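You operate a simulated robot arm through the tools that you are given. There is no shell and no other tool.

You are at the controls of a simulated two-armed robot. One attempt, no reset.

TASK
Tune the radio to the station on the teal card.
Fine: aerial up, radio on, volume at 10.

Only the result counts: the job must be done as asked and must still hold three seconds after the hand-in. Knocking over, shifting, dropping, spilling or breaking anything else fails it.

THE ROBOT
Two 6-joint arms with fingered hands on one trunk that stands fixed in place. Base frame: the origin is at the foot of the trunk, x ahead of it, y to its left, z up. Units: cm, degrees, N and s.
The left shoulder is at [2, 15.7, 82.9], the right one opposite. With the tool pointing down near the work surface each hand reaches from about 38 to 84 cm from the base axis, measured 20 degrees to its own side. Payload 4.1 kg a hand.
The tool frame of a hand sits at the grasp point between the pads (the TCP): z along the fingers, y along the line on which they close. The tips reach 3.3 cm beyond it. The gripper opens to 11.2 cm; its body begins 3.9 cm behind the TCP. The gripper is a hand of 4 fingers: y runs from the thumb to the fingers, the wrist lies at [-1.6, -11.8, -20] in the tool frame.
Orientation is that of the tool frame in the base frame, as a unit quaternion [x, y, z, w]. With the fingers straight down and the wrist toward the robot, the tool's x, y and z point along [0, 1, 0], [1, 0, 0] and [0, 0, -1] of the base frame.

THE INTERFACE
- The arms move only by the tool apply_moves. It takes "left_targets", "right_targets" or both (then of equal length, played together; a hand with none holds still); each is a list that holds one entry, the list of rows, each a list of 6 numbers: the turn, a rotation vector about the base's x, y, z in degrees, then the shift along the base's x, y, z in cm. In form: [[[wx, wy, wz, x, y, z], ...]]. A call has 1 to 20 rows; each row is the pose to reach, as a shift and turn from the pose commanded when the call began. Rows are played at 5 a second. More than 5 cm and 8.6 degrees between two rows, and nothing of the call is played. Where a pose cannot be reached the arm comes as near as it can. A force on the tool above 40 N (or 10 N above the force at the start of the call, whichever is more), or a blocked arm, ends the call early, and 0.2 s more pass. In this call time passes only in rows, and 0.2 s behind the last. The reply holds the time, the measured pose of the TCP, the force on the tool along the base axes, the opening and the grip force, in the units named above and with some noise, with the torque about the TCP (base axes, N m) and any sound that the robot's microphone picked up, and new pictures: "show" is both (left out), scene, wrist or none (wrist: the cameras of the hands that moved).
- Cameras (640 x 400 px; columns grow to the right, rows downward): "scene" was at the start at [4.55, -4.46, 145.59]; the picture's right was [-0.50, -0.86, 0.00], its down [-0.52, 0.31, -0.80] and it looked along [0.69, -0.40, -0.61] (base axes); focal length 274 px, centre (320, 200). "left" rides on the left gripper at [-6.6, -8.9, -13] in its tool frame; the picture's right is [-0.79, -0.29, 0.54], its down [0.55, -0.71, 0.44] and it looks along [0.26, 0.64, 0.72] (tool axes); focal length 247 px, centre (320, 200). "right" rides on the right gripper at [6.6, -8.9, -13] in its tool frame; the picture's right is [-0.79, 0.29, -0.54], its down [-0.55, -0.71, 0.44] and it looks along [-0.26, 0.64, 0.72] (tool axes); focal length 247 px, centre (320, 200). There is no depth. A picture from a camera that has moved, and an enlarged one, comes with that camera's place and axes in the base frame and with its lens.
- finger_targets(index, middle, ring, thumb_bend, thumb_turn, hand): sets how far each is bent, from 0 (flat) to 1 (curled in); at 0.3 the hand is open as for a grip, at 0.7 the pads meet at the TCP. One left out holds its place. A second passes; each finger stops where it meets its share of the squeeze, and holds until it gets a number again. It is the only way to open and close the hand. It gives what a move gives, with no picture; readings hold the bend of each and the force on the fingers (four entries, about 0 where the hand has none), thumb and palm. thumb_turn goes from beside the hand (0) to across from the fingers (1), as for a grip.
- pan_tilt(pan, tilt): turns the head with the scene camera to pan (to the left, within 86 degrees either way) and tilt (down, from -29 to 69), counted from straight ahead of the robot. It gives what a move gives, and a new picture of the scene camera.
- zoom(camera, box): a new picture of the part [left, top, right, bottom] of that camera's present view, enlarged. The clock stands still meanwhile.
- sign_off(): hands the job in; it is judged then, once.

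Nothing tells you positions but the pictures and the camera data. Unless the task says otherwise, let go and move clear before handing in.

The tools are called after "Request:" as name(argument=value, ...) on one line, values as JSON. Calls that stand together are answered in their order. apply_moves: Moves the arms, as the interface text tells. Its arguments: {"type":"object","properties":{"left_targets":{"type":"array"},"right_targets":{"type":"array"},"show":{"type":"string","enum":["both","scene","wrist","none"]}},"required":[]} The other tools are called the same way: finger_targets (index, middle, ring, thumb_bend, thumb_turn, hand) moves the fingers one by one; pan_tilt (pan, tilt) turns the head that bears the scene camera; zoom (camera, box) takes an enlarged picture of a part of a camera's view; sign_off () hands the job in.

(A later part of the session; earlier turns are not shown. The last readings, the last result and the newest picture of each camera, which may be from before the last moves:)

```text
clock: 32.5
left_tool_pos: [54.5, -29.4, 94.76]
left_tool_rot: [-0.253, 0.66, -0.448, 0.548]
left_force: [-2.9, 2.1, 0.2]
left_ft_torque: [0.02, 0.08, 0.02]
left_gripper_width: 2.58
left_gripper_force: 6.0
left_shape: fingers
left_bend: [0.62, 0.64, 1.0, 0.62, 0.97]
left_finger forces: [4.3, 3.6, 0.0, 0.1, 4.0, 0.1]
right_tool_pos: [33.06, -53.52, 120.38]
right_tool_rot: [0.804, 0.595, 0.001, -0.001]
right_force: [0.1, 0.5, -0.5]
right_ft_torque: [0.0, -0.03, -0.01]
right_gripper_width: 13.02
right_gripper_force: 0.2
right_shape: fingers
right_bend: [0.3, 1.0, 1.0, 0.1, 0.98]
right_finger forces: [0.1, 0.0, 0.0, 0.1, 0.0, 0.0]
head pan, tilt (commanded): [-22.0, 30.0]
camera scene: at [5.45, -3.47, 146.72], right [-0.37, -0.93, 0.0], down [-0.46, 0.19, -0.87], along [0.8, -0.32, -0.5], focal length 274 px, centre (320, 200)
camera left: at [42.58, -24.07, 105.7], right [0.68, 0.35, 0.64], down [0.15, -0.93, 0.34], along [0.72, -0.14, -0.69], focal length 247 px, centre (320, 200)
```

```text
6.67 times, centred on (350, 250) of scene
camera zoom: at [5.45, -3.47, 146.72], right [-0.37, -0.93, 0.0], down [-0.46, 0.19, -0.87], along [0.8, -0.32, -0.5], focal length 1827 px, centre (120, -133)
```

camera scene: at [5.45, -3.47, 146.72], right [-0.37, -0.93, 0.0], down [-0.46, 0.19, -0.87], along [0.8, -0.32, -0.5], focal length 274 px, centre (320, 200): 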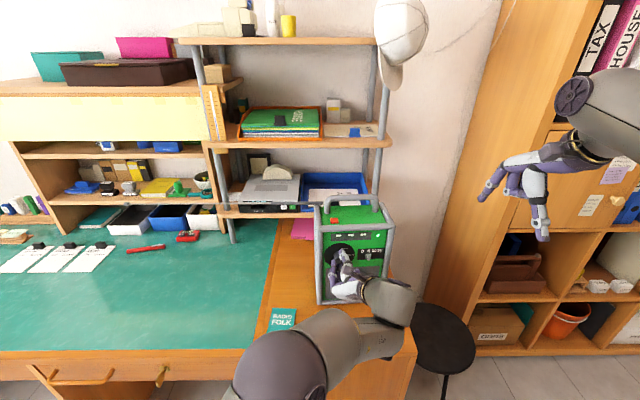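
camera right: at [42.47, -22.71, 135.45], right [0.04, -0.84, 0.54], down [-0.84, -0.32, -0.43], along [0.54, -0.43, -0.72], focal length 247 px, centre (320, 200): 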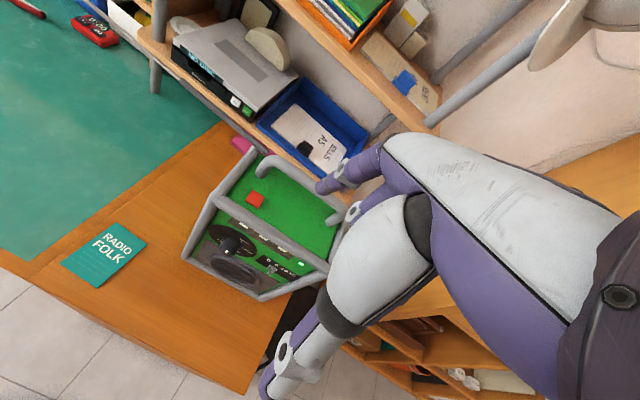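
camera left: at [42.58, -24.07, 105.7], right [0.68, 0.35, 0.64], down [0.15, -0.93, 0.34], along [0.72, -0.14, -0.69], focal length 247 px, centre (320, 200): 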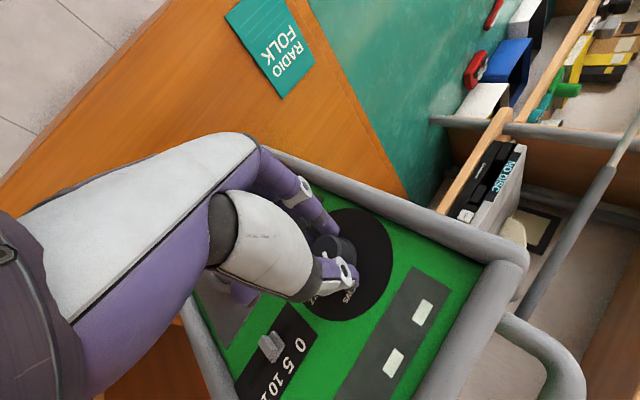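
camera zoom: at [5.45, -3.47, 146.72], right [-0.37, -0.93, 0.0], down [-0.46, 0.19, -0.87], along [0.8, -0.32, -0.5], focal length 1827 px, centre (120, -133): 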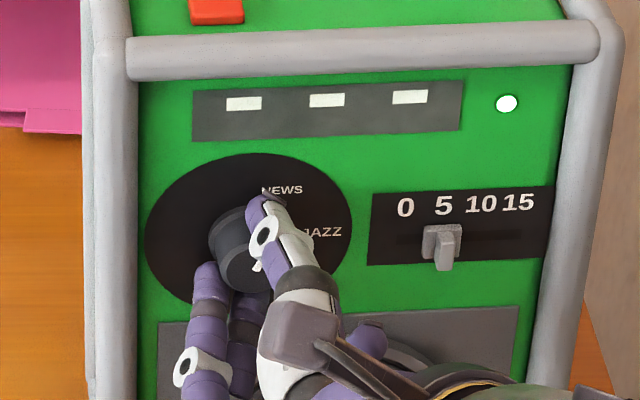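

The knob turned with the hand and the radio stayed put. Now I'll release, back off 2.5 cm and roll the hand back counter-clockwise 100° to prepare a long stroke.

Request:
finger_targets(hand="left", index=0.5, middle=0.5, thumb_bend=0.5)

Request:
apply_moves(left_targets=[[[0, 0, 0, -1.2, 0.4, 0], [0, 0, 0, -2.37, 0.79, 0], [-7.9, 2.64, 0, -2.37, 0.79, 0], [-15.8, 5.28, 0, -2.37, 0.79, 0], [-23.7, 7.92, 0, -2.37, 0.79, 0], [-31.6, 10.57, 0, -2.37, 0.79, 0], [-39.5, 13.2, 0, -2.37, 0.79, 0], [-47.4, 15.85, 0, -2.37, 0.79, 0], [-55.3, 18.5, 0, -2.37, 0.79, 0], [-63.2, 21.1, 0, -2.37, 0.79, 0], [-71.1, 23.8, 0, -2.37, 0.79, 0], [-79.0, 26.4, 0, -2.37, 0.79, 0], [-86.9, 29.1, 0, -2.37, 0.79, 0], [-94.8, 31.7, 0, -2.37, 0.79, 0]]], show="both")

Request:
zoom(camera="left", box=[270, 170, 390, 300])

Request:
zoom(camera="scene", box=[310, 220, 390, 280])

```text
clock: 33.5
left_tool_pos: [54.48, -29.3, 94.62]
left_tool_rot: [-0.252, 0.66, -0.449, 0.547]
left_force: [0.6, 0.1, -0.1]
left_ft_torque: [-0.02, 0.04, -0.01]
left_gripper_width: 5.69
left_gripper_force: 0.1
left_shape: fingers
left_bend: [0.5, 0.5, 1.0, 0.5, 0.97]
left_finger forces: [0.0, 0.1, 0.1, 0.0, 0.0, 0.1]
right_tool_pos: [33.14, -53.64, 120.47]
right_tool_rot: [0.803, 0.596, 0.001, -0.001]
right_force: [-0.5, 0.6, 0.1]
right_ft_torque: [0.01, 0.0, 0.0]
right_gripper_width: 13.0
right_gripper_force: 0.1
right_shape: fingers
right_bend: [0.3, 1.0, 1.0, 0.1, 0.98]
right_finger forces: [0.0, 0.0, 0.0, 0.1, 0.1, 0.1]
head pan, tilt (commanded): [-22.0, 30.0]
```

```text
clock: 36.5
left_tool_pos: [47.87, -36.78, 99.69]
left_tool_rot: [0.685, -0.222, 0.69, -0.074]
left_force: [0.4, 0.5, -0.9]
left_ft_torque: [0.03, -0.02, -0.04]
left_gripper_width: 5.71
left_gripper_force: 0.0
left_shape: fingers
left_bend: [0.5, 0.5, 1.0, 0.5, 0.98]
left_finger forces: [0.0, 0.0, 0.0, 0.0, 0.0, 0.1]
left hand out of reach, approached as far as the arm can: row 11, 12, 13, 14
right_tool_pos: [33.05, -53.68, 120.36]
right_tool_rot: [0.803, 0.595, 0.0, 0.0]
right_force: [0.9, 0.8, -0.3]
right_ft_torque: [0.01, 0.0, 0.0]
right_gripper_width: 13.03
right_gripper_force: 0.0
right_shape: fingers
right_bend: [0.3, 1.0, 1.0, 0.1, 0.98]
right_finger forces: [0.1, 0.0, 0.0, 0.0, 0.0, 0.0]
head pan, tilt (commanded): [-22.0, 30.0]
camera scene: at [5.46, -3.45, 146.72], right [-0.37, -0.93, 0.0], down [-0.46, 0.19, -0.87], along [0.8, -0.32, -0.5], focal length 274 px, centre (320, 200)
camera left: at [37.44, -23.54, 97.76], right [0.63, 0.46, -0.63], down [0.54, 0.32, 0.78], along [0.56, -0.83, -0.05], focal length 247 px, centre (320, 200)
```

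scene: 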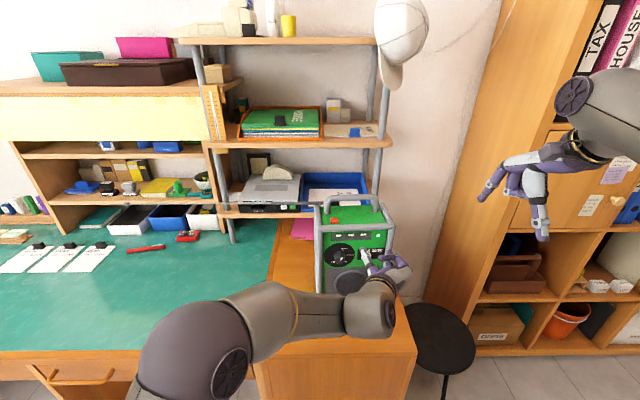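
left: 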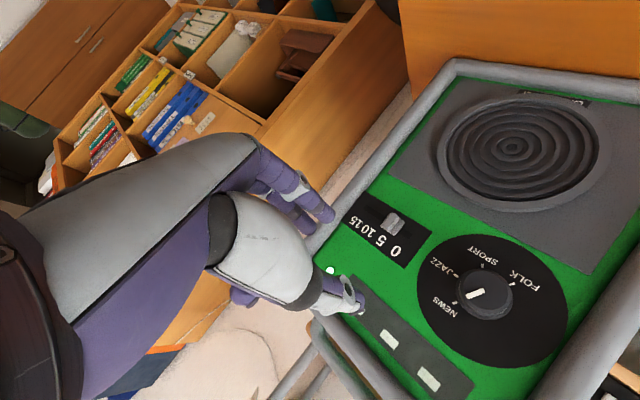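

```text
3.08 times, centred on (330, 235) of left
camera zoom: at [37.44, -23.54, 97.76], right [0.63, 0.46, -0.63], down [0.54, 0.32, 0.78], along [0.56, -0.83, -0.05], focal length 760 px, centre (289, 92)
```

zoom: 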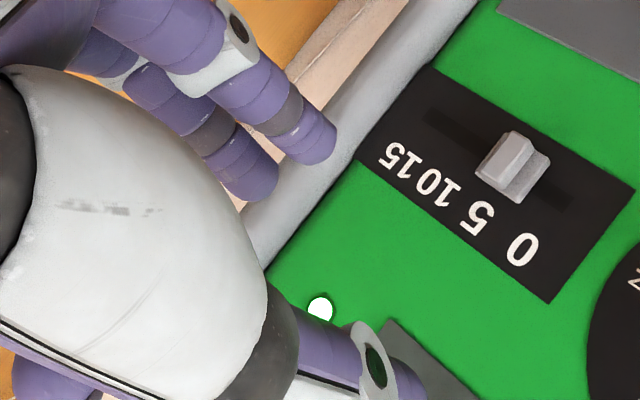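

```text
6.67 times, centred on (350, 250) of scene
camera zoom: at [5.46, -3.45, 146.72], right [-0.37, -0.93, 0.0], down [-0.46, 0.19, -0.87], along [0.8, -0.32, -0.5], focal length 1827 px, centre (120, -133)
```

zoom: 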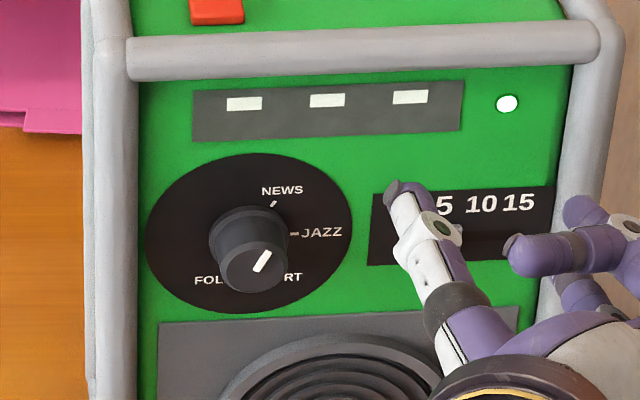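

The knob now points at about 30°, NEWS. The reachable roll range bottoms out near 143°. I'll return to the knob axis at roll 148°, standing off, then test how far clockwise it can go.

Request:
apply_moves(left_targets=[[[5.4, -1.8, -1.2, 0.2, 1.4, -0.8], [10.7, -3.6, -2.3, 0.8, 2.8, -1.7], [16.1, -5.4, -3.5, 1.5, 4.2, -2.5], [21.5, -7.2, -4.7, 2.3, 5.6, -3.4], [26.8, -9.0, -5.8, 3.2, 7.0, -4.2], [32.2, -10.8, -7.0, 4.23, 8.28, -5.0]]], show="wrist")

```text
clock: 37.9
left_tool_pos: [51.89, -28.65, 94.65]
left_tool_rot: [0.553, -0.44, 0.666, -0.238]
left_force: [0.5, 0.7, 0.2]
left_ft_torque: [0.01, 0.0, 0.04]
left_gripper_width: 5.69
left_gripper_force: 0.0
left_shape: fingers
left_bend: [0.5, 0.5, 1.0, 0.5, 0.98]
left_finger forces: [0.0, 0.1, 0.1, 0.0, 0.0, 0.1]
right_tool_pos: [33.17, -53.69, 120.37]
right_tool_rot: [0.804, 0.595, 0.001, 0.0]
right_force: [-0.8, 0.2, -0.2]
right_ft_torque: [0.05, -0.01, 0.01]
right_gripper_width: 13.03
right_gripper_force: 0.0
right_shape: fingers
right_bend: [0.3, 1.0, 1.0, 0.1, 0.98]
right_finger forces: [0.0, 0.0, 0.1, 0.0, 0.0, 0.0]
head pan, tilt (commanded): [-22.0, 30.0]
camera left: at [43.04, -14.67, 98.75], right [0.77, 0.61, -0.17], down [0.38, -0.23, 0.9], along [0.5, -0.76, -0.41], focal length 247 px, centre (320, 200)
```

left: 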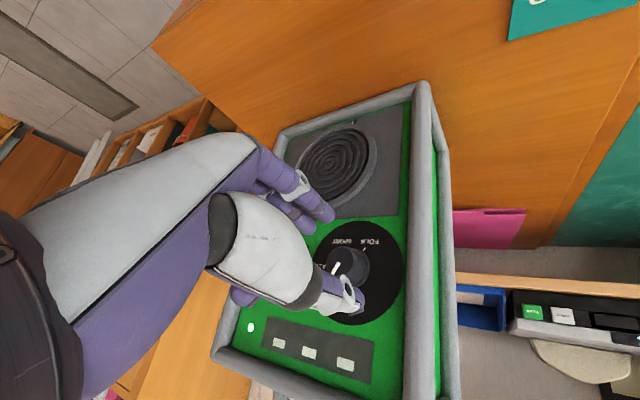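

Reached. Now a stand-off test: rotate clockwise from roll 148° towards about 256° to see where the reach ends.

Request:
apply_moves(left_targets=[[[7.9, -2.64, 0, 0.06, 0.19, 0], [15.8, -5.28, 0, 0.06, 0.19, 0], [23.7, -7.92, 0, 0.06, 0.19, 0], [31.6, -10.57, 0, 0.06, 0.19, 0], [39.5, -13.2, 0, 0.06, 0.19, 0], [47.4, -15.85, 0, 0.06, 0.19, 0], [55.3, -18.5, 0, 0.06, 0.19, 0], [63.2, -21.1, 0, 0.06, 0.19, 0], [71.1, -23.8, 0, 0.06, 0.19, 0], [79.0, -26.4, 0, 0.06, 0.19, 0], [86.9, -29.1, 0, 0.06, 0.19, 0], [94.8, -31.7, 0, 0.06, 0.19, 0], [102.7, -34.3, 0, 0.06, 0.19, 0]]], show="both")

```text
clock: 40.7
left_tool_pos: [52.07, -28.35, 94.65]
left_tool_rot: [0.029, 0.707, -0.193, 0.68]
left_force: [-0.3, -0.4, -0.4]
left_ft_torque: [-0.01, 0.01, -0.05]
left_gripper_width: 5.71
left_gripper_force: 0.0
left_shape: fingers
left_bend: [0.5, 0.5, 1.0, 0.5, 0.98]
left_finger forces: [0.1, 0.1, 0.1, 0.0, 0.0, 0.0]
right_tool_pos: [33.16, -53.58, 120.32]
right_tool_rot: [0.803, 0.596, -0.001, 0.0]
right_force: [0.0, 0.2, 0.0]
right_ft_torque: [-0.01, -0.04, -0.02]
right_gripper_width: 13.04
right_gripper_force: 0.0
right_shape: fingers
right_bend: [0.3, 1.0, 1.0, 0.1, 0.98]
right_finger forces: [0.0, 0.1, 0.0, 0.0, 0.1, 0.0]
head pan, tilt (commanded): [-22.0, 30.0]
camera scene: at [5.44, -3.47, 146.72], right [-0.37, -0.93, 0.0], down [-0.46, 0.19, -0.87], along [0.8, -0.32, -0.5], focal length 274 px, centre (320, 200)
camera left: at [37.52, -31.07, 103.22], right [0.48, -0.26, 0.84], down [0.15, -0.92, -0.37], along [0.86, 0.31, -0.4], focal length 247 px, centre (320, 200)
```

scene: 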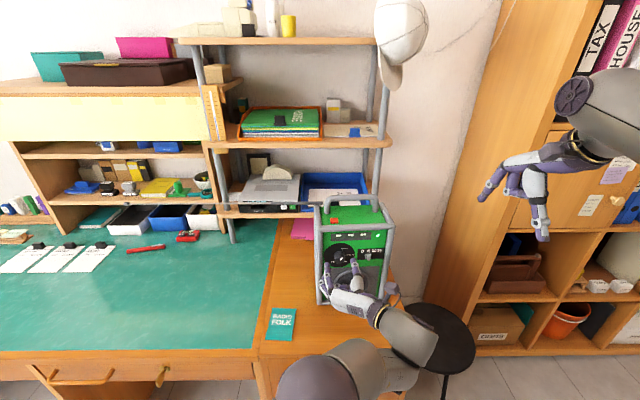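
left: 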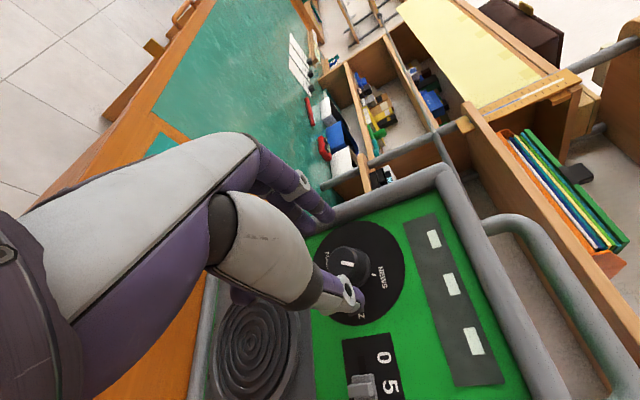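

The hand reaches everywhere from roll 148° to 256°. I'll roll back to 151°, then advance onto the knob for a long clockwise stroke.

Request:
apply_moves(left_targets=[[[-7.66, 2.56, 0, 0, 0, 0], [-15.3, 5.12, 0, 0, 0, 0], [-23.0, 7.68, 0, 0, 0, 0], [-30.6, 10.24, 0, 0, 0, 0], [-38.3, 12.8, 0, 0, 0, 0], [-46.0, 15.4, 0, 0, 0, 0], [-53.6, 17.9, 0, 0, 0, 0], [-61.3, 20.5, 0, 0, 0, 0], [-68.9, 23.0, 0, 0, 0, 0], [-76.6, 25.6, 0, 0, 0, 0], [-84.3, 28.2, 0, 0, 0, 0], [-91.9, 30.7, 0, 0, 0, 0], [-99.5, 33.3, 0, 0, 0, 0], [-99.5, 33.3, 0, 0.9, -0.35, 0.02], [-99.5, 33.3, 0, 1.7, -0.67, 0.05], [-99.5, 33.3, 0, 2.33, -0.91, 0.05]]], show="both")

Request:
zoom(camera="left", box=[270, 170, 390, 300])

Request:
zoom(camera="scene", box=[310, 220, 390, 280])

```text
clock: 44.1
left_tool_pos: [54.28, -29.14, 94.69]
left_tool_rot: [0.541, -0.456, 0.659, -0.256]
left_force: [0.1, 0.5, 0.0]
left_ft_torque: [-0.01, -0.01, -0.04]
left_gripper_width: 5.73
left_gripper_force: 0.1
left_shape: fingers
left_bend: [0.5, 0.5, 1.0, 0.5, 0.98]
left_finger forces: [0.0, 0.0, 0.1, 0.1, 0.1, 0.0]
right_tool_pos: [33.07, -53.62, 120.39]
right_tool_rot: [0.803, 0.595, 0.0, 0.0]
right_force: [-0.4, -0.1, 0.2]
right_ft_torque: [0.01, 0.02, 0.04]
right_gripper_width: 13.01
right_gripper_force: 0.0
right_shape: fingers
right_bend: [0.3, 1.0, 1.0, 0.1, 0.98]
right_finger forces: [0.0, 0.0, 0.0, 0.1, 0.0, 0.1]
head pan, tilt (commanded): [-22.0, 30.0]
camera scene: at [5.44, -3.48, 146.72], right [-0.37, -0.93, 0.0], down [-0.46, 0.19, -0.87], along [0.8, -0.32, -0.5], focal length 274 px, centre (320, 200)
camera left: at [45.32, -15.64, 99.47], right [0.78, 0.62, -0.13], down [0.37, -0.28, 0.89], along [0.51, -0.74, -0.44], focal length 247 px, centre (320, 200)
```

scene: 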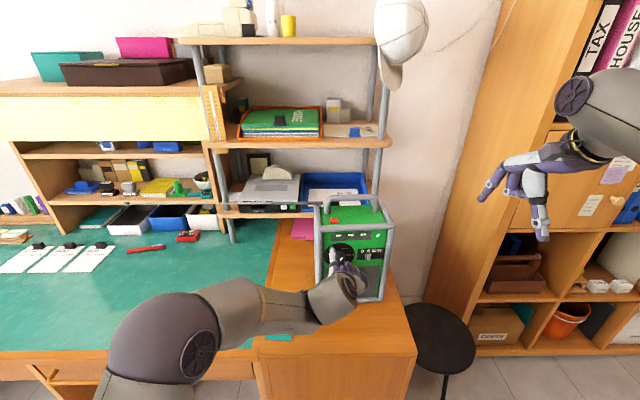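
left: 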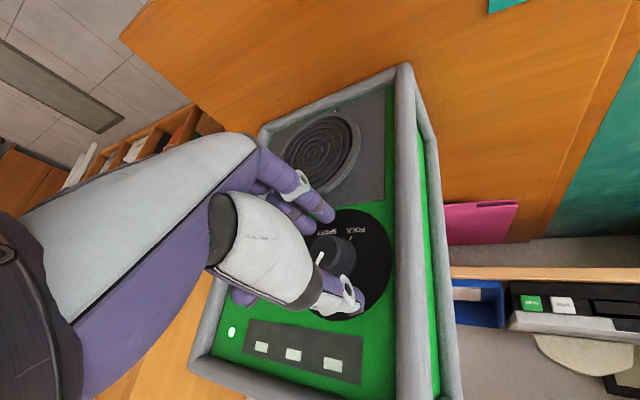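

```text
3.08 times, centred on (330, 235) of left
camera zoom: at [45.32, -15.64, 99.47], right [0.78, 0.62, -0.13], down [0.37, -0.28, 0.89], along [0.51, -0.74, -0.44], focal length 760 px, centre (289, 92)
```

zoom: 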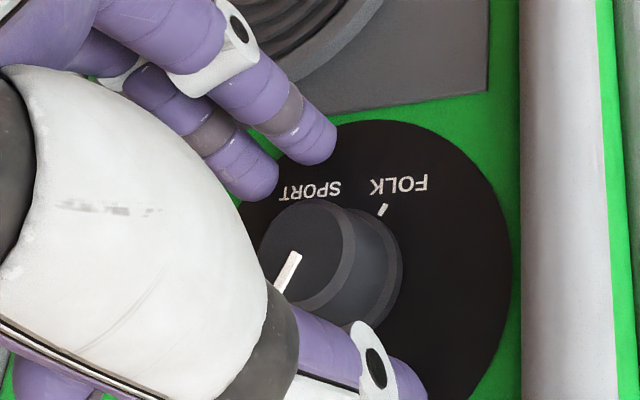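

```text
6.67 times, centred on (350, 250) of scene
camera zoom: at [5.44, -3.48, 146.72], right [-0.37, -0.93, 0.0], down [-0.46, 0.19, -0.87], along [0.8, -0.32, -0.5], focal length 1827 px, centre (120, -133)
```

zoom: 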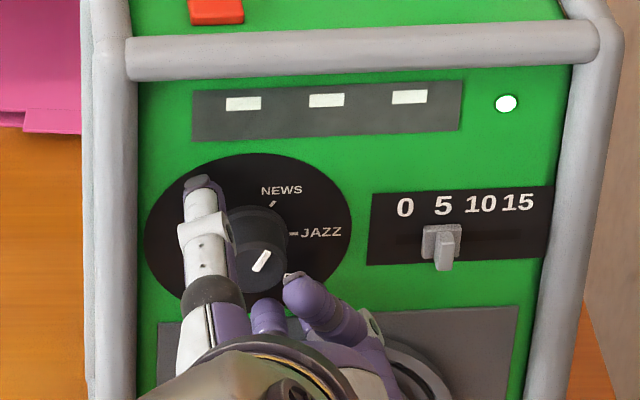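

Good alignment again. I'll grip and turn the first 48° of the stroke, then check.

Request:
finger_targets(hand="left", index=0.66, middle=0.66, thumb_bend=0.66)

Request:
apply_moves(left_targets=[[[6.5, -2.17, 0, 0, 0, 0], [13.0, -4.35, 0, 0, 0, 0], [19.5, -6.5, 0, 0, 0, 0], [26.0, -8.7, 0, 0, 0, 0], [32.5, -10.9, 0, 0, 0, 0], [39.0, -13.0, 0, 0, 0, 0], [45.5, -15.2, 0, 0, 0, 0]]], show="wrist")

Request:
zoom(camera="scene", box=[310, 220, 390, 280])

Request:
zoom(camera="left", box=[270, 170, 390, 300])

```text
clock: 45.1
left_tool_pos: [54.44, -29.17, 94.74]
left_tool_rot: [0.543, -0.455, 0.658, -0.257]
left_force: [-0.2, -2.2, -0.2]
left_ft_torque: [0.04, 0.04, -0.06]
left_gripper_width: 2.55
left_gripper_force: 5.4
left_shape: fingers
left_bend: [0.62, 0.63, 1.0, 0.62, 0.97]
left_finger forces: [3.4, 3.4, 0.0, 0.0, 3.4, 0.1]
right_tool_pos: [33.03, -53.59, 120.36]
right_tool_rot: [0.804, 0.595, 0.0, 0.0]
right_force: [-0.4, 0.3, 0.1]
right_ft_torque: [-0.01, -0.01, 0.04]
right_gripper_width: 13.03
right_gripper_force: 0.2
right_shape: fingers
right_bend: [0.3, 1.0, 1.0, 0.1, 0.98]
right_finger forces: [0.1, 0.0, 0.0, 0.1, 0.0, 0.1]
head pan, tilt (commanded): [-22.0, 30.0]
```

```text
clock: 46.7
left_tool_pos: [54.25, -29.21, 94.76]
left_tool_rot: [-0.311, 0.636, -0.494, 0.504]
left_force: [-0.7, 0.1, -1.5]
left_ft_torque: [0.02, 0.1, 0.03]
left_gripper_width: 2.53
left_gripper_force: 5.7
left_shape: fingers
left_bend: [0.62, 0.64, 1.0, 0.62, 0.97]
left_finger forces: [3.6, 3.5, 0.1, 0.1, 3.6, 0.0]
right_tool_pos: [33.15, -53.66, 120.39]
right_tool_rot: [0.803, 0.596, 0.0, -0.001]
right_force: [0.5, -0.5, 0.3]
right_ft_torque: [-0.03, 0.0, 0.01]
right_gripper_width: 13.01
right_gripper_force: 0.1
right_shape: fingers
right_bend: [0.3, 1.0, 1.0, 0.1, 0.98]
right_finger forces: [0.0, 0.0, 0.0, 0.0, 0.0, 0.1]
head pan, tilt (commanded): [-22.0, 30.0]
camera left: at [43.14, -22.16, 105.4], right [0.72, 0.45, 0.53], down [0.17, -0.86, 0.48], along [0.67, -0.25, -0.69], focal length 247 px, centre (320, 200)
```

left: 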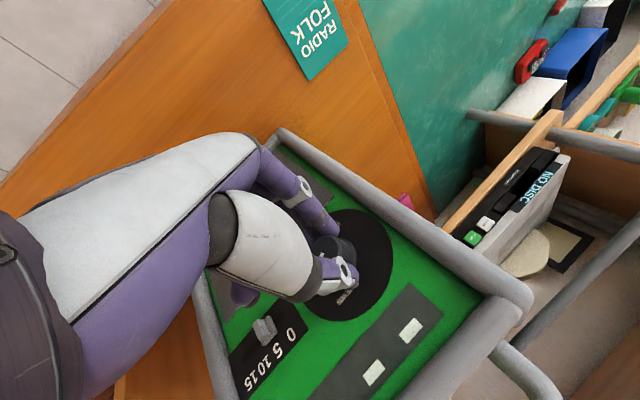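

```text
6.67 times, centred on (350, 250) of scene
camera zoom: at [5.46, -3.47, 146.72], right [-0.37, -0.93, 0.0], down [-0.46, 0.19, -0.87], along [0.8, -0.32, -0.5], focal length 1827 px, centre (120, -133)
```

zoom: 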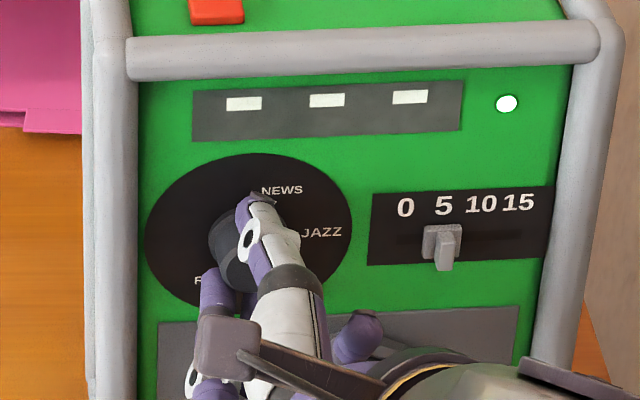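

```text
3.08 times, centred on (330, 235) of left
camera zoom: at [43.14, -22.16, 105.4], right [0.72, 0.45, 0.53], down [0.17, -0.86, 0.48], along [0.67, -0.25, -0.69], focal length 760 px, centre (289, 92)
```

zoom: 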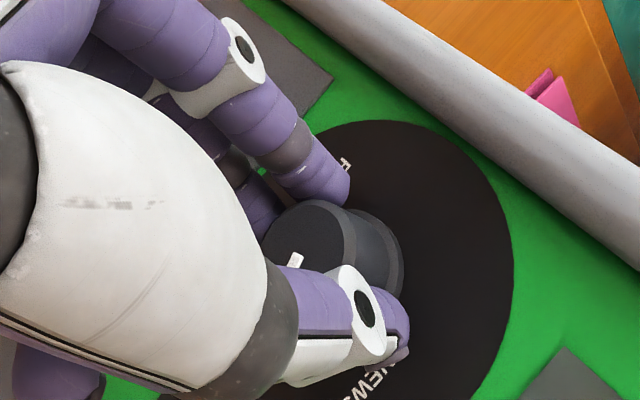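

Smooth, with small forces. Continuing another 49° clockwise.

Request:
apply_moves(left_targets=[[[6.64, -2.22, 0, 0, 0, 0], [13.3, -4.44, 0, 0, 0, 0], [19.9, -6.66, 0, 0, 0, 0], [26.5, -8.88, 0, 0, 0, 0], [33.2, -11.1, 0, 0, 0, 0], [39.8, -13.3, 0, 0, 0, 0], [46.5, -15.5, 0, 0, 0, 0]]], show="wrist")

Request:
zoom(camera="scene", box=[310, 220, 390, 280])

Request:
zoom(camera="left", box=[270, 170, 390, 300])

```text
clock: 48.3
left_tool_pos: [54.32, -29.28, 94.76]
left_tool_rot: [-0.02, 0.709, -0.241, 0.663]
left_force: [-0.8, 3.2, 1.1]
left_ft_torque: [0.08, 0.16, 0.11]
left_gripper_width: 2.49
left_gripper_force: 6.2
left_shape: fingers
left_bend: [0.62, 0.63, 1.0, 0.63, 0.97]
left_finger forces: [3.9, 4.9, 0.0, 0.0, 3.3, 0.1]
right_tool_pos: [33.19, -53.66, 120.34]
right_tool_rot: [0.804, 0.595, 0.0, 0.0]
right_force: [-0.6, 1.1, -0.1]
right_ft_torque: [0.03, 0.02, -0.03]
right_gripper_width: 13.01
right_gripper_force: 0.1
right_shape: fingers
right_bend: [0.3, 1.0, 1.0, 0.1, 0.98]
right_finger forces: [0.0, 0.1, 0.0, 0.0, 0.0, 0.0]
head pan, tilt (commanded): [-22.0, 30.0]
camera left: at [40.25, -30.84, 104.3], right [0.52, -0.15, 0.84], down [0.14, -0.96, -0.26], along [0.84, 0.25, -0.48], focal length 247 px, centre (320, 200)
```

left: 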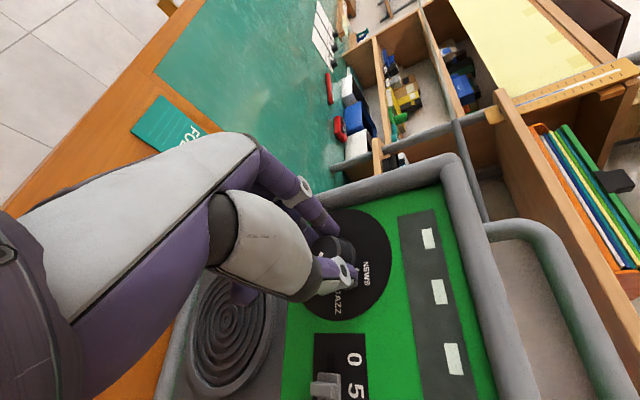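

```text
6.67 times, centred on (350, 250) of scene
camera zoom: at [5.45, -3.47, 146.72], right [-0.37, -0.93, 0.0], down [-0.46, 0.19, -0.87], along [0.8, -0.32, -0.5], focal length 1827 px, centre (120, -133)
```

zoom: 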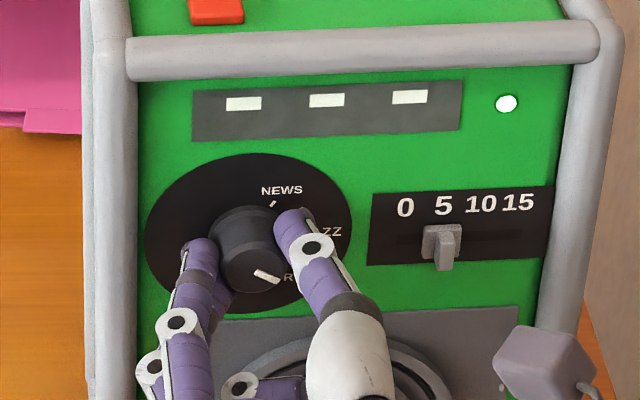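

```text
3.08 times, centred on (330, 235) of left
camera zoom: at [40.25, -30.84, 104.3], right [0.52, -0.15, 0.84], down [0.14, -0.96, -0.26], along [0.84, 0.25, -0.48], focal length 760 px, centre (289, 92)
```

zoom: 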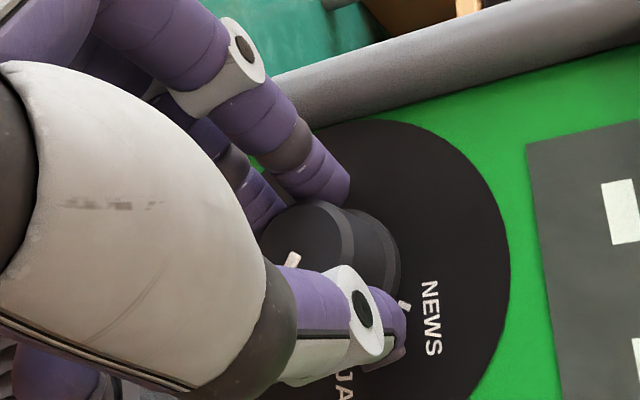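

The mark now reads about 120–125°. I'll open slightly since the cage bar is nearby, back off, roll back to 151°, and re-advance for the last stroke.

Request:
finger_targets(hand="left", index=0.55, middle=0.55, thumb_bend=0.55)

Request:
apply_moves(left_targets=[[[0, 0, 0, -1.0, 0.33, 0], [0, 0, 0, -2.28, 0.76, 0], [-7.66, 2.56, 0, -2.28, 0.76, 0], [-15.3, 5.12, 0, -2.28, 0.76, 0], [-23.0, 7.68, 0, -2.28, 0.76, 0], [-30.6, 10.24, 0, -2.28, 0.76, 0], [-38.3, 12.8, 0, -2.28, 0.76, 0], [-46.0, 15.4, 0, -2.28, 0.76, 0], [-53.6, 17.9, 0, -2.28, 0.76, 0], [-61.3, 20.5, 0, -2.28, 0.76, 0], [-68.9, 23.0, 0, -2.28, 0.76, 0], [-76.6, 25.6, 0, -2.28, 0.76, 0], [-84.3, 28.2, 0, -2.28, 0.76, 0], [-91.9, 30.7, 0, -2.28, 0.76, 0]]], show="both")

Request:
zoom(camera="scene", box=[320, 230, 380, 270])

Request:
zoom(camera="left", box=[270, 170, 430, 330])

```text
clock: 49.3
left_tool_pos: [54.4, -29.25, 94.82]
left_tool_rot: [-0.021, 0.707, -0.241, 0.664]
left_force: [0.0, -0.3, 0.8]
left_ft_torque: [0.02, 0.01, 0.0]
left_gripper_width: 4.32
left_gripper_force: 0.0
left_shape: fingers
left_bend: [0.55, 0.55, 1.0, 0.55, 0.97]
left_finger forces: [0.0, 0.1, 0.1, 0.0, 0.0, 0.0]
right_tool_pos: [33.23, -53.61, 120.41]
right_tool_rot: [0.803, 0.596, 0.0, 0.001]
right_force: [0.7, 0.2, -0.2]
right_ft_torque: [-0.01, 0.0, -0.02]
right_gripper_width: 13.03
right_gripper_force: 0.1
right_shape: fingers
right_bend: [0.3, 1.0, 1.0, 0.1, 0.98]
right_finger forces: [0.0, 0.0, 0.0, 0.1, 0.0, 0.0]
head pan, tilt (commanded): [-22.0, 30.0]
```

```text
clock: 52.3
left_tool_pos: [52.0, -28.51, 94.71]
left_tool_rot: [0.542, -0.456, 0.657, -0.258]
left_force: [0.6, -0.6, 0.7]
left_ft_torque: [-0.01, 0.02, 0.01]
left_gripper_width: 4.33
left_gripper_force: 0.1
left_shape: fingers
left_bend: [0.55, 0.55, 1.0, 0.55, 0.97]
left_finger forces: [0.0, 0.0, 0.0, 0.1, 0.1, 0.0]
right_tool_pos: [33.06, -53.69, 120.46]
right_tool_rot: [0.803, 0.596, 0.0, -0.001]
right_force: [0.1, 0.1, 0.1]
right_ft_torque: [0.01, 0.0, 0.01]
right_gripper_width: 13.02
right_gripper_force: 0.1
right_shape: fingers
right_bend: [0.3, 1.0, 1.0, 0.1, 0.98]
right_finger forces: [0.0, 0.0, 0.0, 0.1, 0.1, 0.1]
head pan, tilt (commanded): [-22.0, 30.0]
camera scene: at [5.43, -3.49, 146.72], right [-0.37, -0.93, 0.0], down [-0.46, 0.19, -0.87], along [0.8, -0.32, -0.5], focal length 274 px, centre (320, 200)
camera left: at [43.0, -14.93, 99.52], right [0.78, 0.62, -0.13], down [0.37, -0.28, 0.89], along [0.51, -0.74, -0.44], focal length 247 px, centre (320, 200)
```

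scene: 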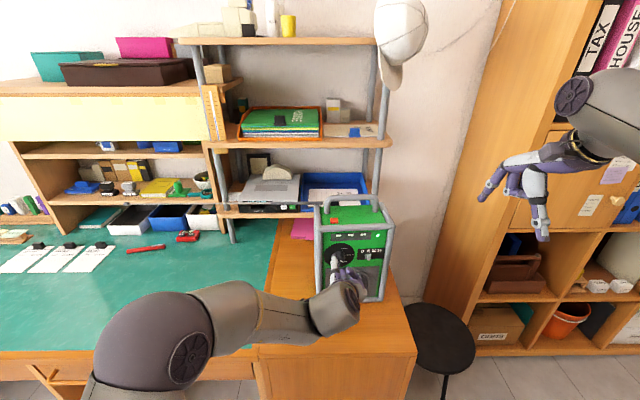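
left: 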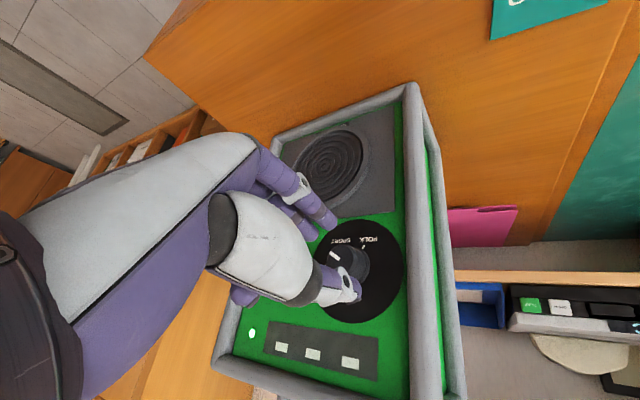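

```text
10.00 times, centred on (350, 250) of scene
camera zoom: at [5.43, -3.49, 146.72], right [-0.37, -0.93, 0.0], down [-0.46, 0.19, -0.87], along [0.8, -0.32, -0.5], focal length 2740 px, centre (20, -300)
```

zoom: 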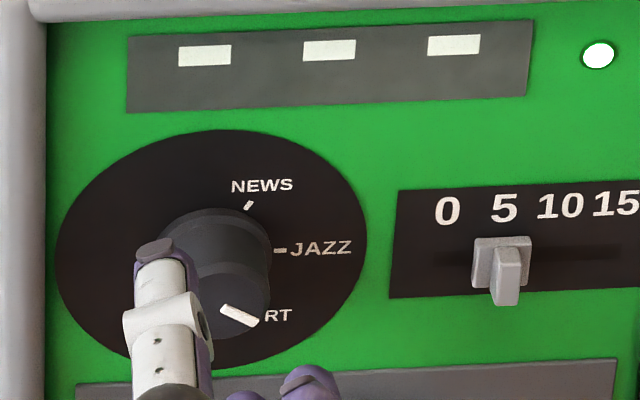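

```text
2.50 times, centred on (350, 250) of left
camera zoom: at [43.0, -14.93, 99.52], right [0.78, 0.62, -0.13], down [0.37, -0.28, 0.89], along [0.51, -0.74, -0.44], focal length 617 px, centre (245, 75)
```

zoom: 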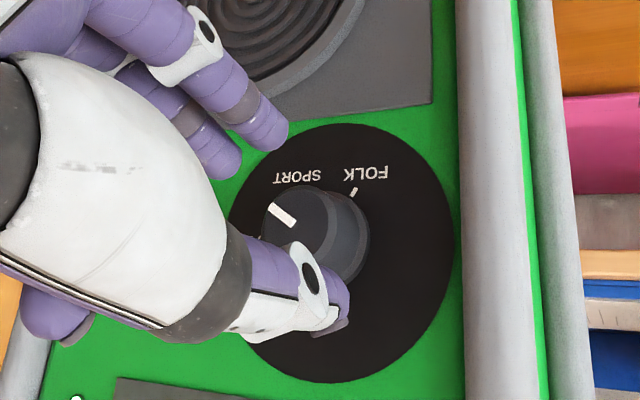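

The pointer is at about 120°, so FOLK needs another 90° or so. I'll re-advance and grip.

Request:
apply_moves(left_targets=[[[0, 0, 0, 0.9, -0.3, 0.0], [0, 0, 0, 1.7, -0.57, 0.03], [0, 0, 0, 2.35, -0.78, 0.03]]], show="none")

Request:
finger_targets(hand="left", index=0.66, middle=0.66, thumb_bend=0.66)

Request:
zoom(camera="left", box=[270, 170, 390, 300])

```text
clock: 53.1
left_tool_pos: [54.33, -29.45, 94.69]
left_tool_rot: [0.541, -0.456, 0.658, -0.258]
left_force: [0.4, 0.0, 0.4]
left_ft_torque: [-0.02, -0.01, 0.0]
left_gripper_width: 4.3
left_gripper_force: 0.1
left_shape: fingers
left_bend: [0.55, 0.55, 1.0, 0.55, 0.97]
left_finger forces: [0.0, 0.1, 0.1, 0.1, 0.0, 0.1]
right_tool_pos: [33.11, -53.77, 120.35]
right_tool_rot: [0.804, 0.595, 0.0, 0.0]
right_force: [-0.4, -0.1, -0.3]
right_ft_torque: [0.03, 0.0, 0.0]
right_gripper_width: 13.03
right_gripper_force: 0.0
right_shape: fingers
right_bend: [0.3, 1.0, 1.0, 0.1, 0.98]
right_finger forces: [0.0, 0.0, 0.0, 0.1, 0.0, 0.0]
head pan, tilt (commanded): [-22.0, 30.0]
```

```text
clock: 54.1
left_tool_pos: [54.37, -29.29, 94.67]
left_tool_rot: [0.542, -0.455, 0.658, -0.258]
left_force: [0.4, -1.4, -0.4]
left_ft_torque: [0.01, 0.02, -0.07]
left_gripper_width: 2.62
left_gripper_force: 4.7
left_shape: fingers
left_bend: [0.62, 0.64, 1.0, 0.62, 0.97]
left_finger forces: [3.6, 2.7, 0.0, 0.0, 3.7, 0.1]
right_tool_pos: [33.11, -53.55, 120.39]
right_tool_rot: [0.804, 0.595, 0.0, 0.0]
right_force: [0.5, -0.2, 0.2]
right_ft_torque: [0.0, 0.01, -0.01]
right_gripper_width: 13.01
right_gripper_force: 0.1
right_shape: fingers
right_bend: [0.3, 1.0, 1.0, 0.1, 0.98]
right_finger forces: [0.0, 0.1, 0.0, 0.1, 0.0, 0.0]
head pan, tilt (commanded): [-22.0, 30.0]
```

```text
3.08 times, centred on (330, 235) of left
camera zoom: at [45.28, -15.74, 99.5], right [0.78, 0.62, -0.13], down [0.37, -0.28, 0.89], along [0.51, -0.74, -0.44], focal length 760 px, centre (289, 92)
```

zoom: 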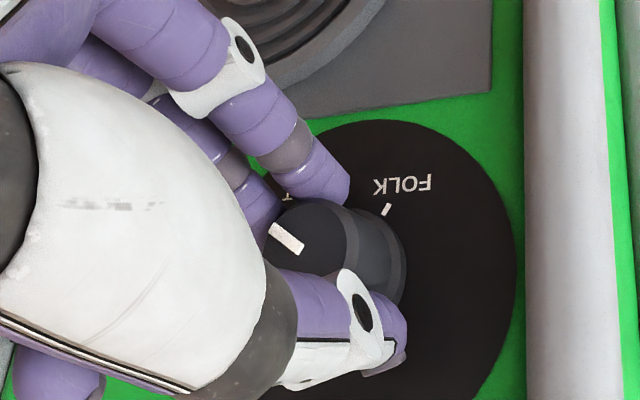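

Gripped. I'll turn 84° clockwise first, then check the pointer before the final adjustment.

Request:
apply_moves(left_targets=[[[6.64, -2.22, 0, 0, 0, 0], [13.3, -4.44, 0, 0, 0, 0], [19.9, -6.66, 0, 0, 0, 0], [26.5, -8.88, 0, 0, 0, 0], [33.2, -11.1, 0, 0, 0, 0], [39.8, -13.3, 0, 0, 0, 0], [46.5, -15.5, 0, 0, 0, 0], [53.1, -17.8, 0, 0, 0, 0], [59.7, -20.0, 0, 0, 0, 0], [66.4, -22.2, 0, 0, 0, 0], [73.0, -24.4, 0, 0, 0, 0], [79.7, -26.6, 0, 0, 0, 0]]], show="wrist")

Request:
zoom(camera="scene", box=[320, 230, 380, 270])

Request:
zoom(camera="left", box=[270, 170, 390, 300])

```text
clock: 56.7
left_tool_pos: [54.44, -29.36, 94.8]
left_tool_rot: [-0.099, 0.702, -0.314, 0.631]
left_force: [-1.4, 2.5, 0.6]
left_ft_torque: [0.05, 0.16, 0.08]
left_gripper_width: 2.58
left_gripper_force: 5.9
left_shape: fingers
left_bend: [0.62, 0.64, 1.0, 0.62, 0.97]
left_finger forces: [4.4, 4.6, 0.0, 0.0, 3.5, 0.1]
right_tool_pos: [33.24, -53.61, 120.43]
right_tool_rot: [0.803, 0.596, 0.0, 0.0]
right_force: [0.1, -0.2, -0.1]
right_ft_torque: [-0.01, 0.01, 0.0]
right_gripper_width: 13.01
right_gripper_force: 0.0
right_shape: fingers
right_bend: [0.3, 1.0, 1.0, 0.1, 0.98]
right_finger forces: [0.0, 0.1, 0.0, 0.0, 0.0, 0.0]
head pan, tilt (commanded): [-22.0, 30.0]
camera left: at [41.05, -28.72, 105.35], right [0.58, 0.03, 0.81], down [0.13, -0.99, -0.06], along [0.8, 0.14, -0.58], focal length 247 px, centre (320, 200)
```

left: 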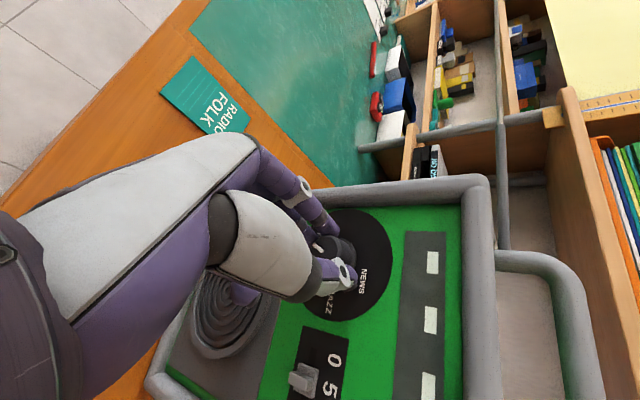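

```text
10.00 times, centred on (350, 250) of scene
camera zoom: at [5.45, -3.47, 146.72], right [-0.37, -0.93, 0.0], down [-0.46, 0.19, -0.87], along [0.8, -0.32, -0.5], focal length 2740 px, centre (20, -300)
```

zoom: 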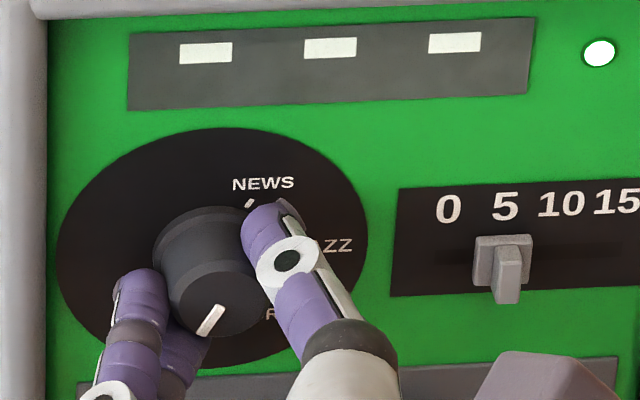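

```text
3.08 times, centred on (330, 235) of left
camera zoom: at [41.05, -28.72, 105.35], right [0.58, 0.03, 0.81], down [0.13, -0.99, -0.06], along [0.8, 0.14, -0.58], focal length 760 px, centre (289, 92)
```

zoom: 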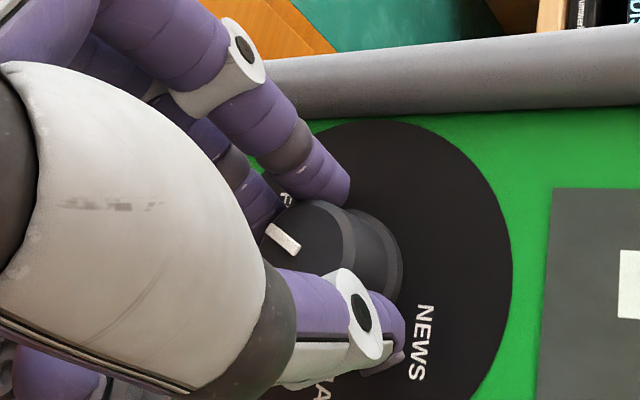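

The pointer looks close to FOLK, about 208–212°. I'll zoom in to measure it carefully.

Request:
zoom(camera="scene", box=[328, 250, 352, 266])

Request:
zoom(camera="left", box=[310, 220, 360, 255])

```text
16.00 times, centred on (340, 258) of scene
camera zoom: at [5.45, -3.47, 146.72], right [-0.37, -0.93, 0.0], down [-0.46, 0.19, -0.87], along [0.8, -0.32, -0.5], focal length 4384 px, centre (0, -728)
```

zoom: 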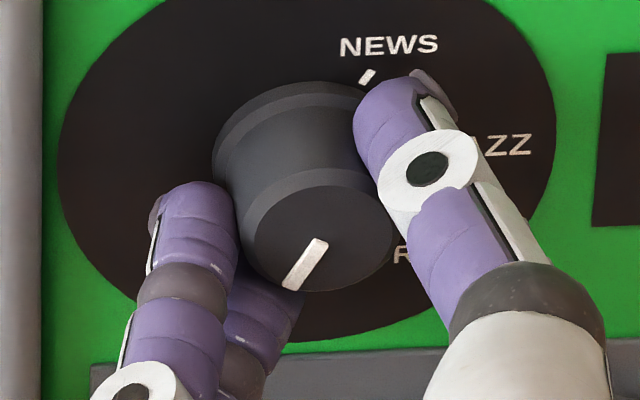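

```text
11.43 times, centred on (335, 238) of left
camera zoom: at [41.05, -28.72, 105.35], right [0.58, 0.03, 0.81], down [0.13, -0.99, -0.06], along [0.8, 0.14, -0.58], focal length 2823 px, centre (149, -229)
```

zoom: 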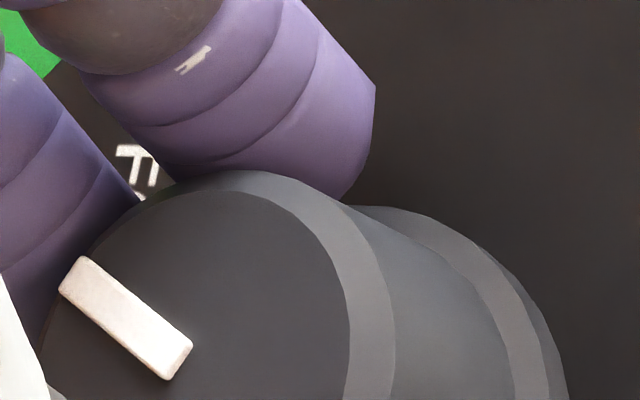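

Corrected for perspective, the pointer is at about 208°, against FOLK at 210°. I'll add a 2° turn, release, and back off to verify.

Request:
apply_moves(left_targets=[[[1.0, -0.33, 0, 0, 0, 0], [1.9, -0.63, 0, 0, 0, 0]]], show="none")

Request:
finger_targets(hand="left", index=0.55, middle=0.55, thumb_bend=0.55)

Request:
apply_moves(left_targets=[[[0, 0, 0, -1.0, 0.33, 0], [0, 0, 0, -2.28, 0.76, 0], [0, 0, 0, -4.2, 1.4, 0], [0, 0, 0, -5.7, 1.9, 0]]], show="both")

Request:
zoom(camera="left", box=[300, 180, 440, 320])

Request:
zoom(camera="scene", box=[320, 230, 380, 270])

```text
clock: 57.3
left_tool_pos: [54.42, -29.34, 94.69]
left_tool_rot: [-0.086, 0.703, -0.302, 0.638]
left_force: [-2.0, 3.8, 0.4]
left_ft_torque: [0.01, 0.13, 0.12]
left_gripper_width: 2.53
left_gripper_force: 6.4
left_shape: fingers
left_bend: [0.62, 0.64, 1.0, 0.62, 0.97]
left_finger forces: [4.7, 4.1, 0.1, 0.0, 3.8, 0.0]
right_tool_pos: [33.14, -53.65, 120.51]
right_tool_rot: [0.803, 0.596, 0.0, -0.001]
right_force: [-0.1, 0.0, -0.5]
right_ft_torque: [0.01, -0.01, 0.03]
right_gripper_width: 13.04
right_gripper_force: 0.0
right_shape: fingers
right_bend: [0.3, 1.0, 1.0, 0.1, 0.98]
right_finger forces: [0.1, 0.0, 0.1, 0.0, 0.0, 0.1]
head pan, tilt (commanded): [-22.0, 30.0]
```

```text
clock: 58.3
left_tool_pos: [54.38, -29.29, 94.74]
left_tool_rot: [-0.088, 0.703, -0.303, 0.637]
left_force: [-0.3, 0.1, -0.6]
left_ft_torque: [0.02, 0.03, 0.01]
left_gripper_width: 4.31
left_gripper_force: 0.1
left_shape: fingers
left_bend: [0.55, 0.55, 1.0, 0.55, 0.97]
left_finger forces: [0.1, 0.0, 0.1, 0.0, 0.0, 0.0]
right_tool_pos: [33.24, -53.64, 120.4]
right_tool_rot: [0.803, 0.596, 0.0, 0.0]
right_force: [-0.2, -0.8, 0.3]
right_ft_torque: [-0.04, 0.02, 0.0]
right_gripper_width: 13.0
right_gripper_force: 0.0
right_shape: fingers
right_bend: [0.3, 1.0, 1.0, 0.1, 0.98]
right_finger forces: [0.1, 0.0, 0.1, 0.1, 0.1, 0.0]
head pan, tilt (commanded): [-22.0, 30.0]
```

```text
clock: 59.3
left_tool_pos: [48.55, -27.33, 94.77]
left_tool_rot: [-0.087, 0.703, -0.303, 0.637]
left_force: [0.3, 1.0, -0.1]
left_ft_torque: [-0.01, 0.0, -0.01]
left_gripper_width: 4.31
left_gripper_force: 0.1
left_shape: fingers
left_bend: [0.55, 0.55, 1.0, 0.55, 0.97]
left_finger forces: [0.1, 0.0, 0.0, 0.0, 0.0, 0.1]
right_tool_pos: [33.02, -53.65, 120.5]
right_tool_rot: [0.804, 0.595, 0.001, 0.0]
right_force: [-0.1, 0.6, 0.5]
right_ft_torque: [0.01, 0.02, 0.0]
right_gripper_width: 13.02
right_gripper_force: 0.1
right_shape: fingers
right_bend: [0.3, 1.0, 1.0, 0.1, 0.98]
right_finger forces: [0.0, 0.0, 0.0, 0.0, 0.0, 0.0]
head pan, tilt (commanded): [-22.0, 30.0]
camera scene: at [5.46, -3.48, 146.72], right [-0.37, -0.93, 0.0], down [-0.46, 0.19, -0.87], along [0.8, -0.32, -0.5], focal length 274 px, centre (320, 200)
camera left: at [35.14, -27.15, 105.21], right [0.57, 0.0, 0.82], down [0.13, -0.99, -0.09], along [0.81, 0.16, -0.57], focal length 247 px, centre (320, 200)
```

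scene: 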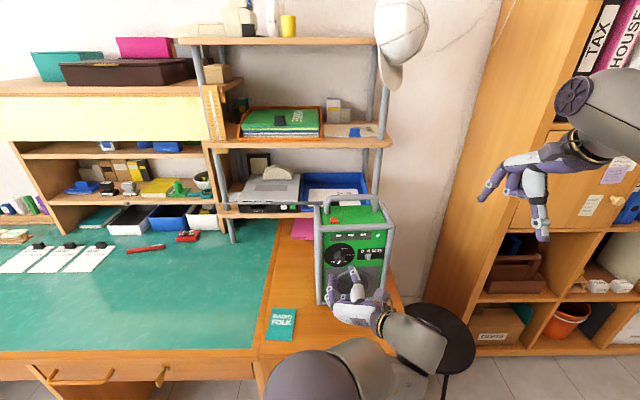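
left: 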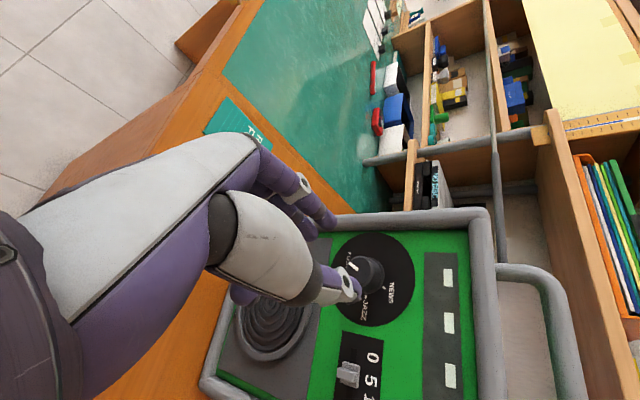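

```text
2.86 times, centred on (370, 250) of left
camera zoom: at [35.14, -27.15, 105.21], right [0.57, 0.0, 0.82], down [0.13, -0.99, -0.09], along [0.81, 0.16, -0.57], focal length 706 px, centre (177, 57)
```

zoom: 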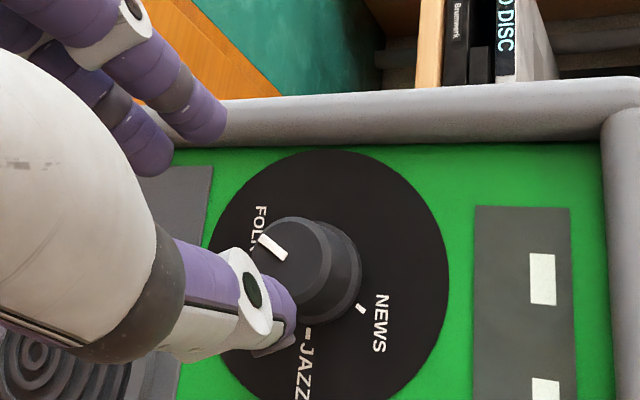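

```text
10.00 times, centred on (350, 250) of scene
camera zoom: at [5.46, -3.48, 146.72], right [-0.37, -0.93, 0.0], down [-0.46, 0.19, -0.87], along [0.8, -0.32, -0.5], focal length 2740 px, centre (20, -300)
```

zoom: 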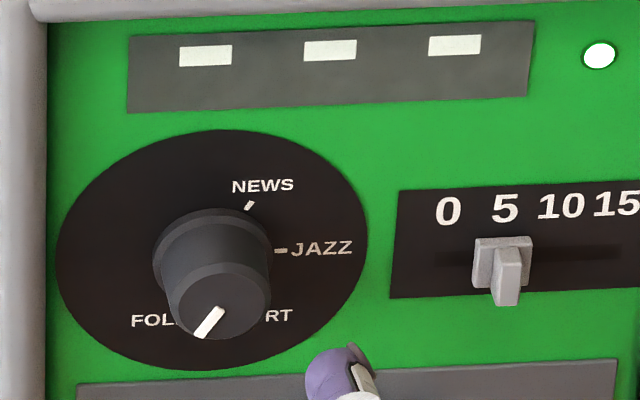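

By eye, the pointer in the scene view runs parallel to the NEWS tick, directly opposite it, which is what FOLK at 210° implies. I'll double-check with closer zooms from both cameras.

Request:
zoom(camera="left", box=[345, 230, 405, 295])

Request:
zoom(camera="scene", box=[322, 240, 358, 268])

```text
6.15 times, centred on (375, 262) of left
camera zoom: at [35.14, -27.15, 105.21], right [0.57, 0.0, 0.82], down [0.13, -0.99, -0.09], along [0.81, 0.16, -0.57], focal length 1520 px, centre (-18, -185)
```

zoom: 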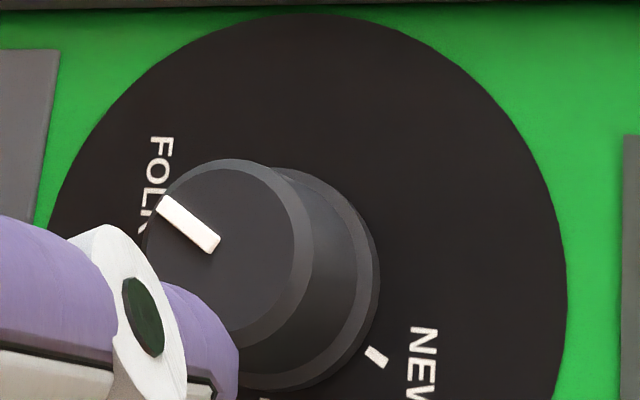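

```text
14.29 times, centred on (340, 254) of scene
camera zoom: at [5.46, -3.48, 146.72], right [-0.37, -0.93, 0.0], down [-0.46, 0.19, -0.87], along [0.8, -0.32, -0.5], focal length 3914 px, centre (34, -571)
```

zoom: 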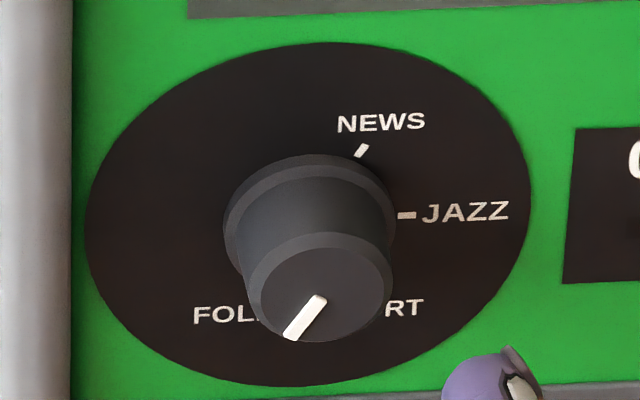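

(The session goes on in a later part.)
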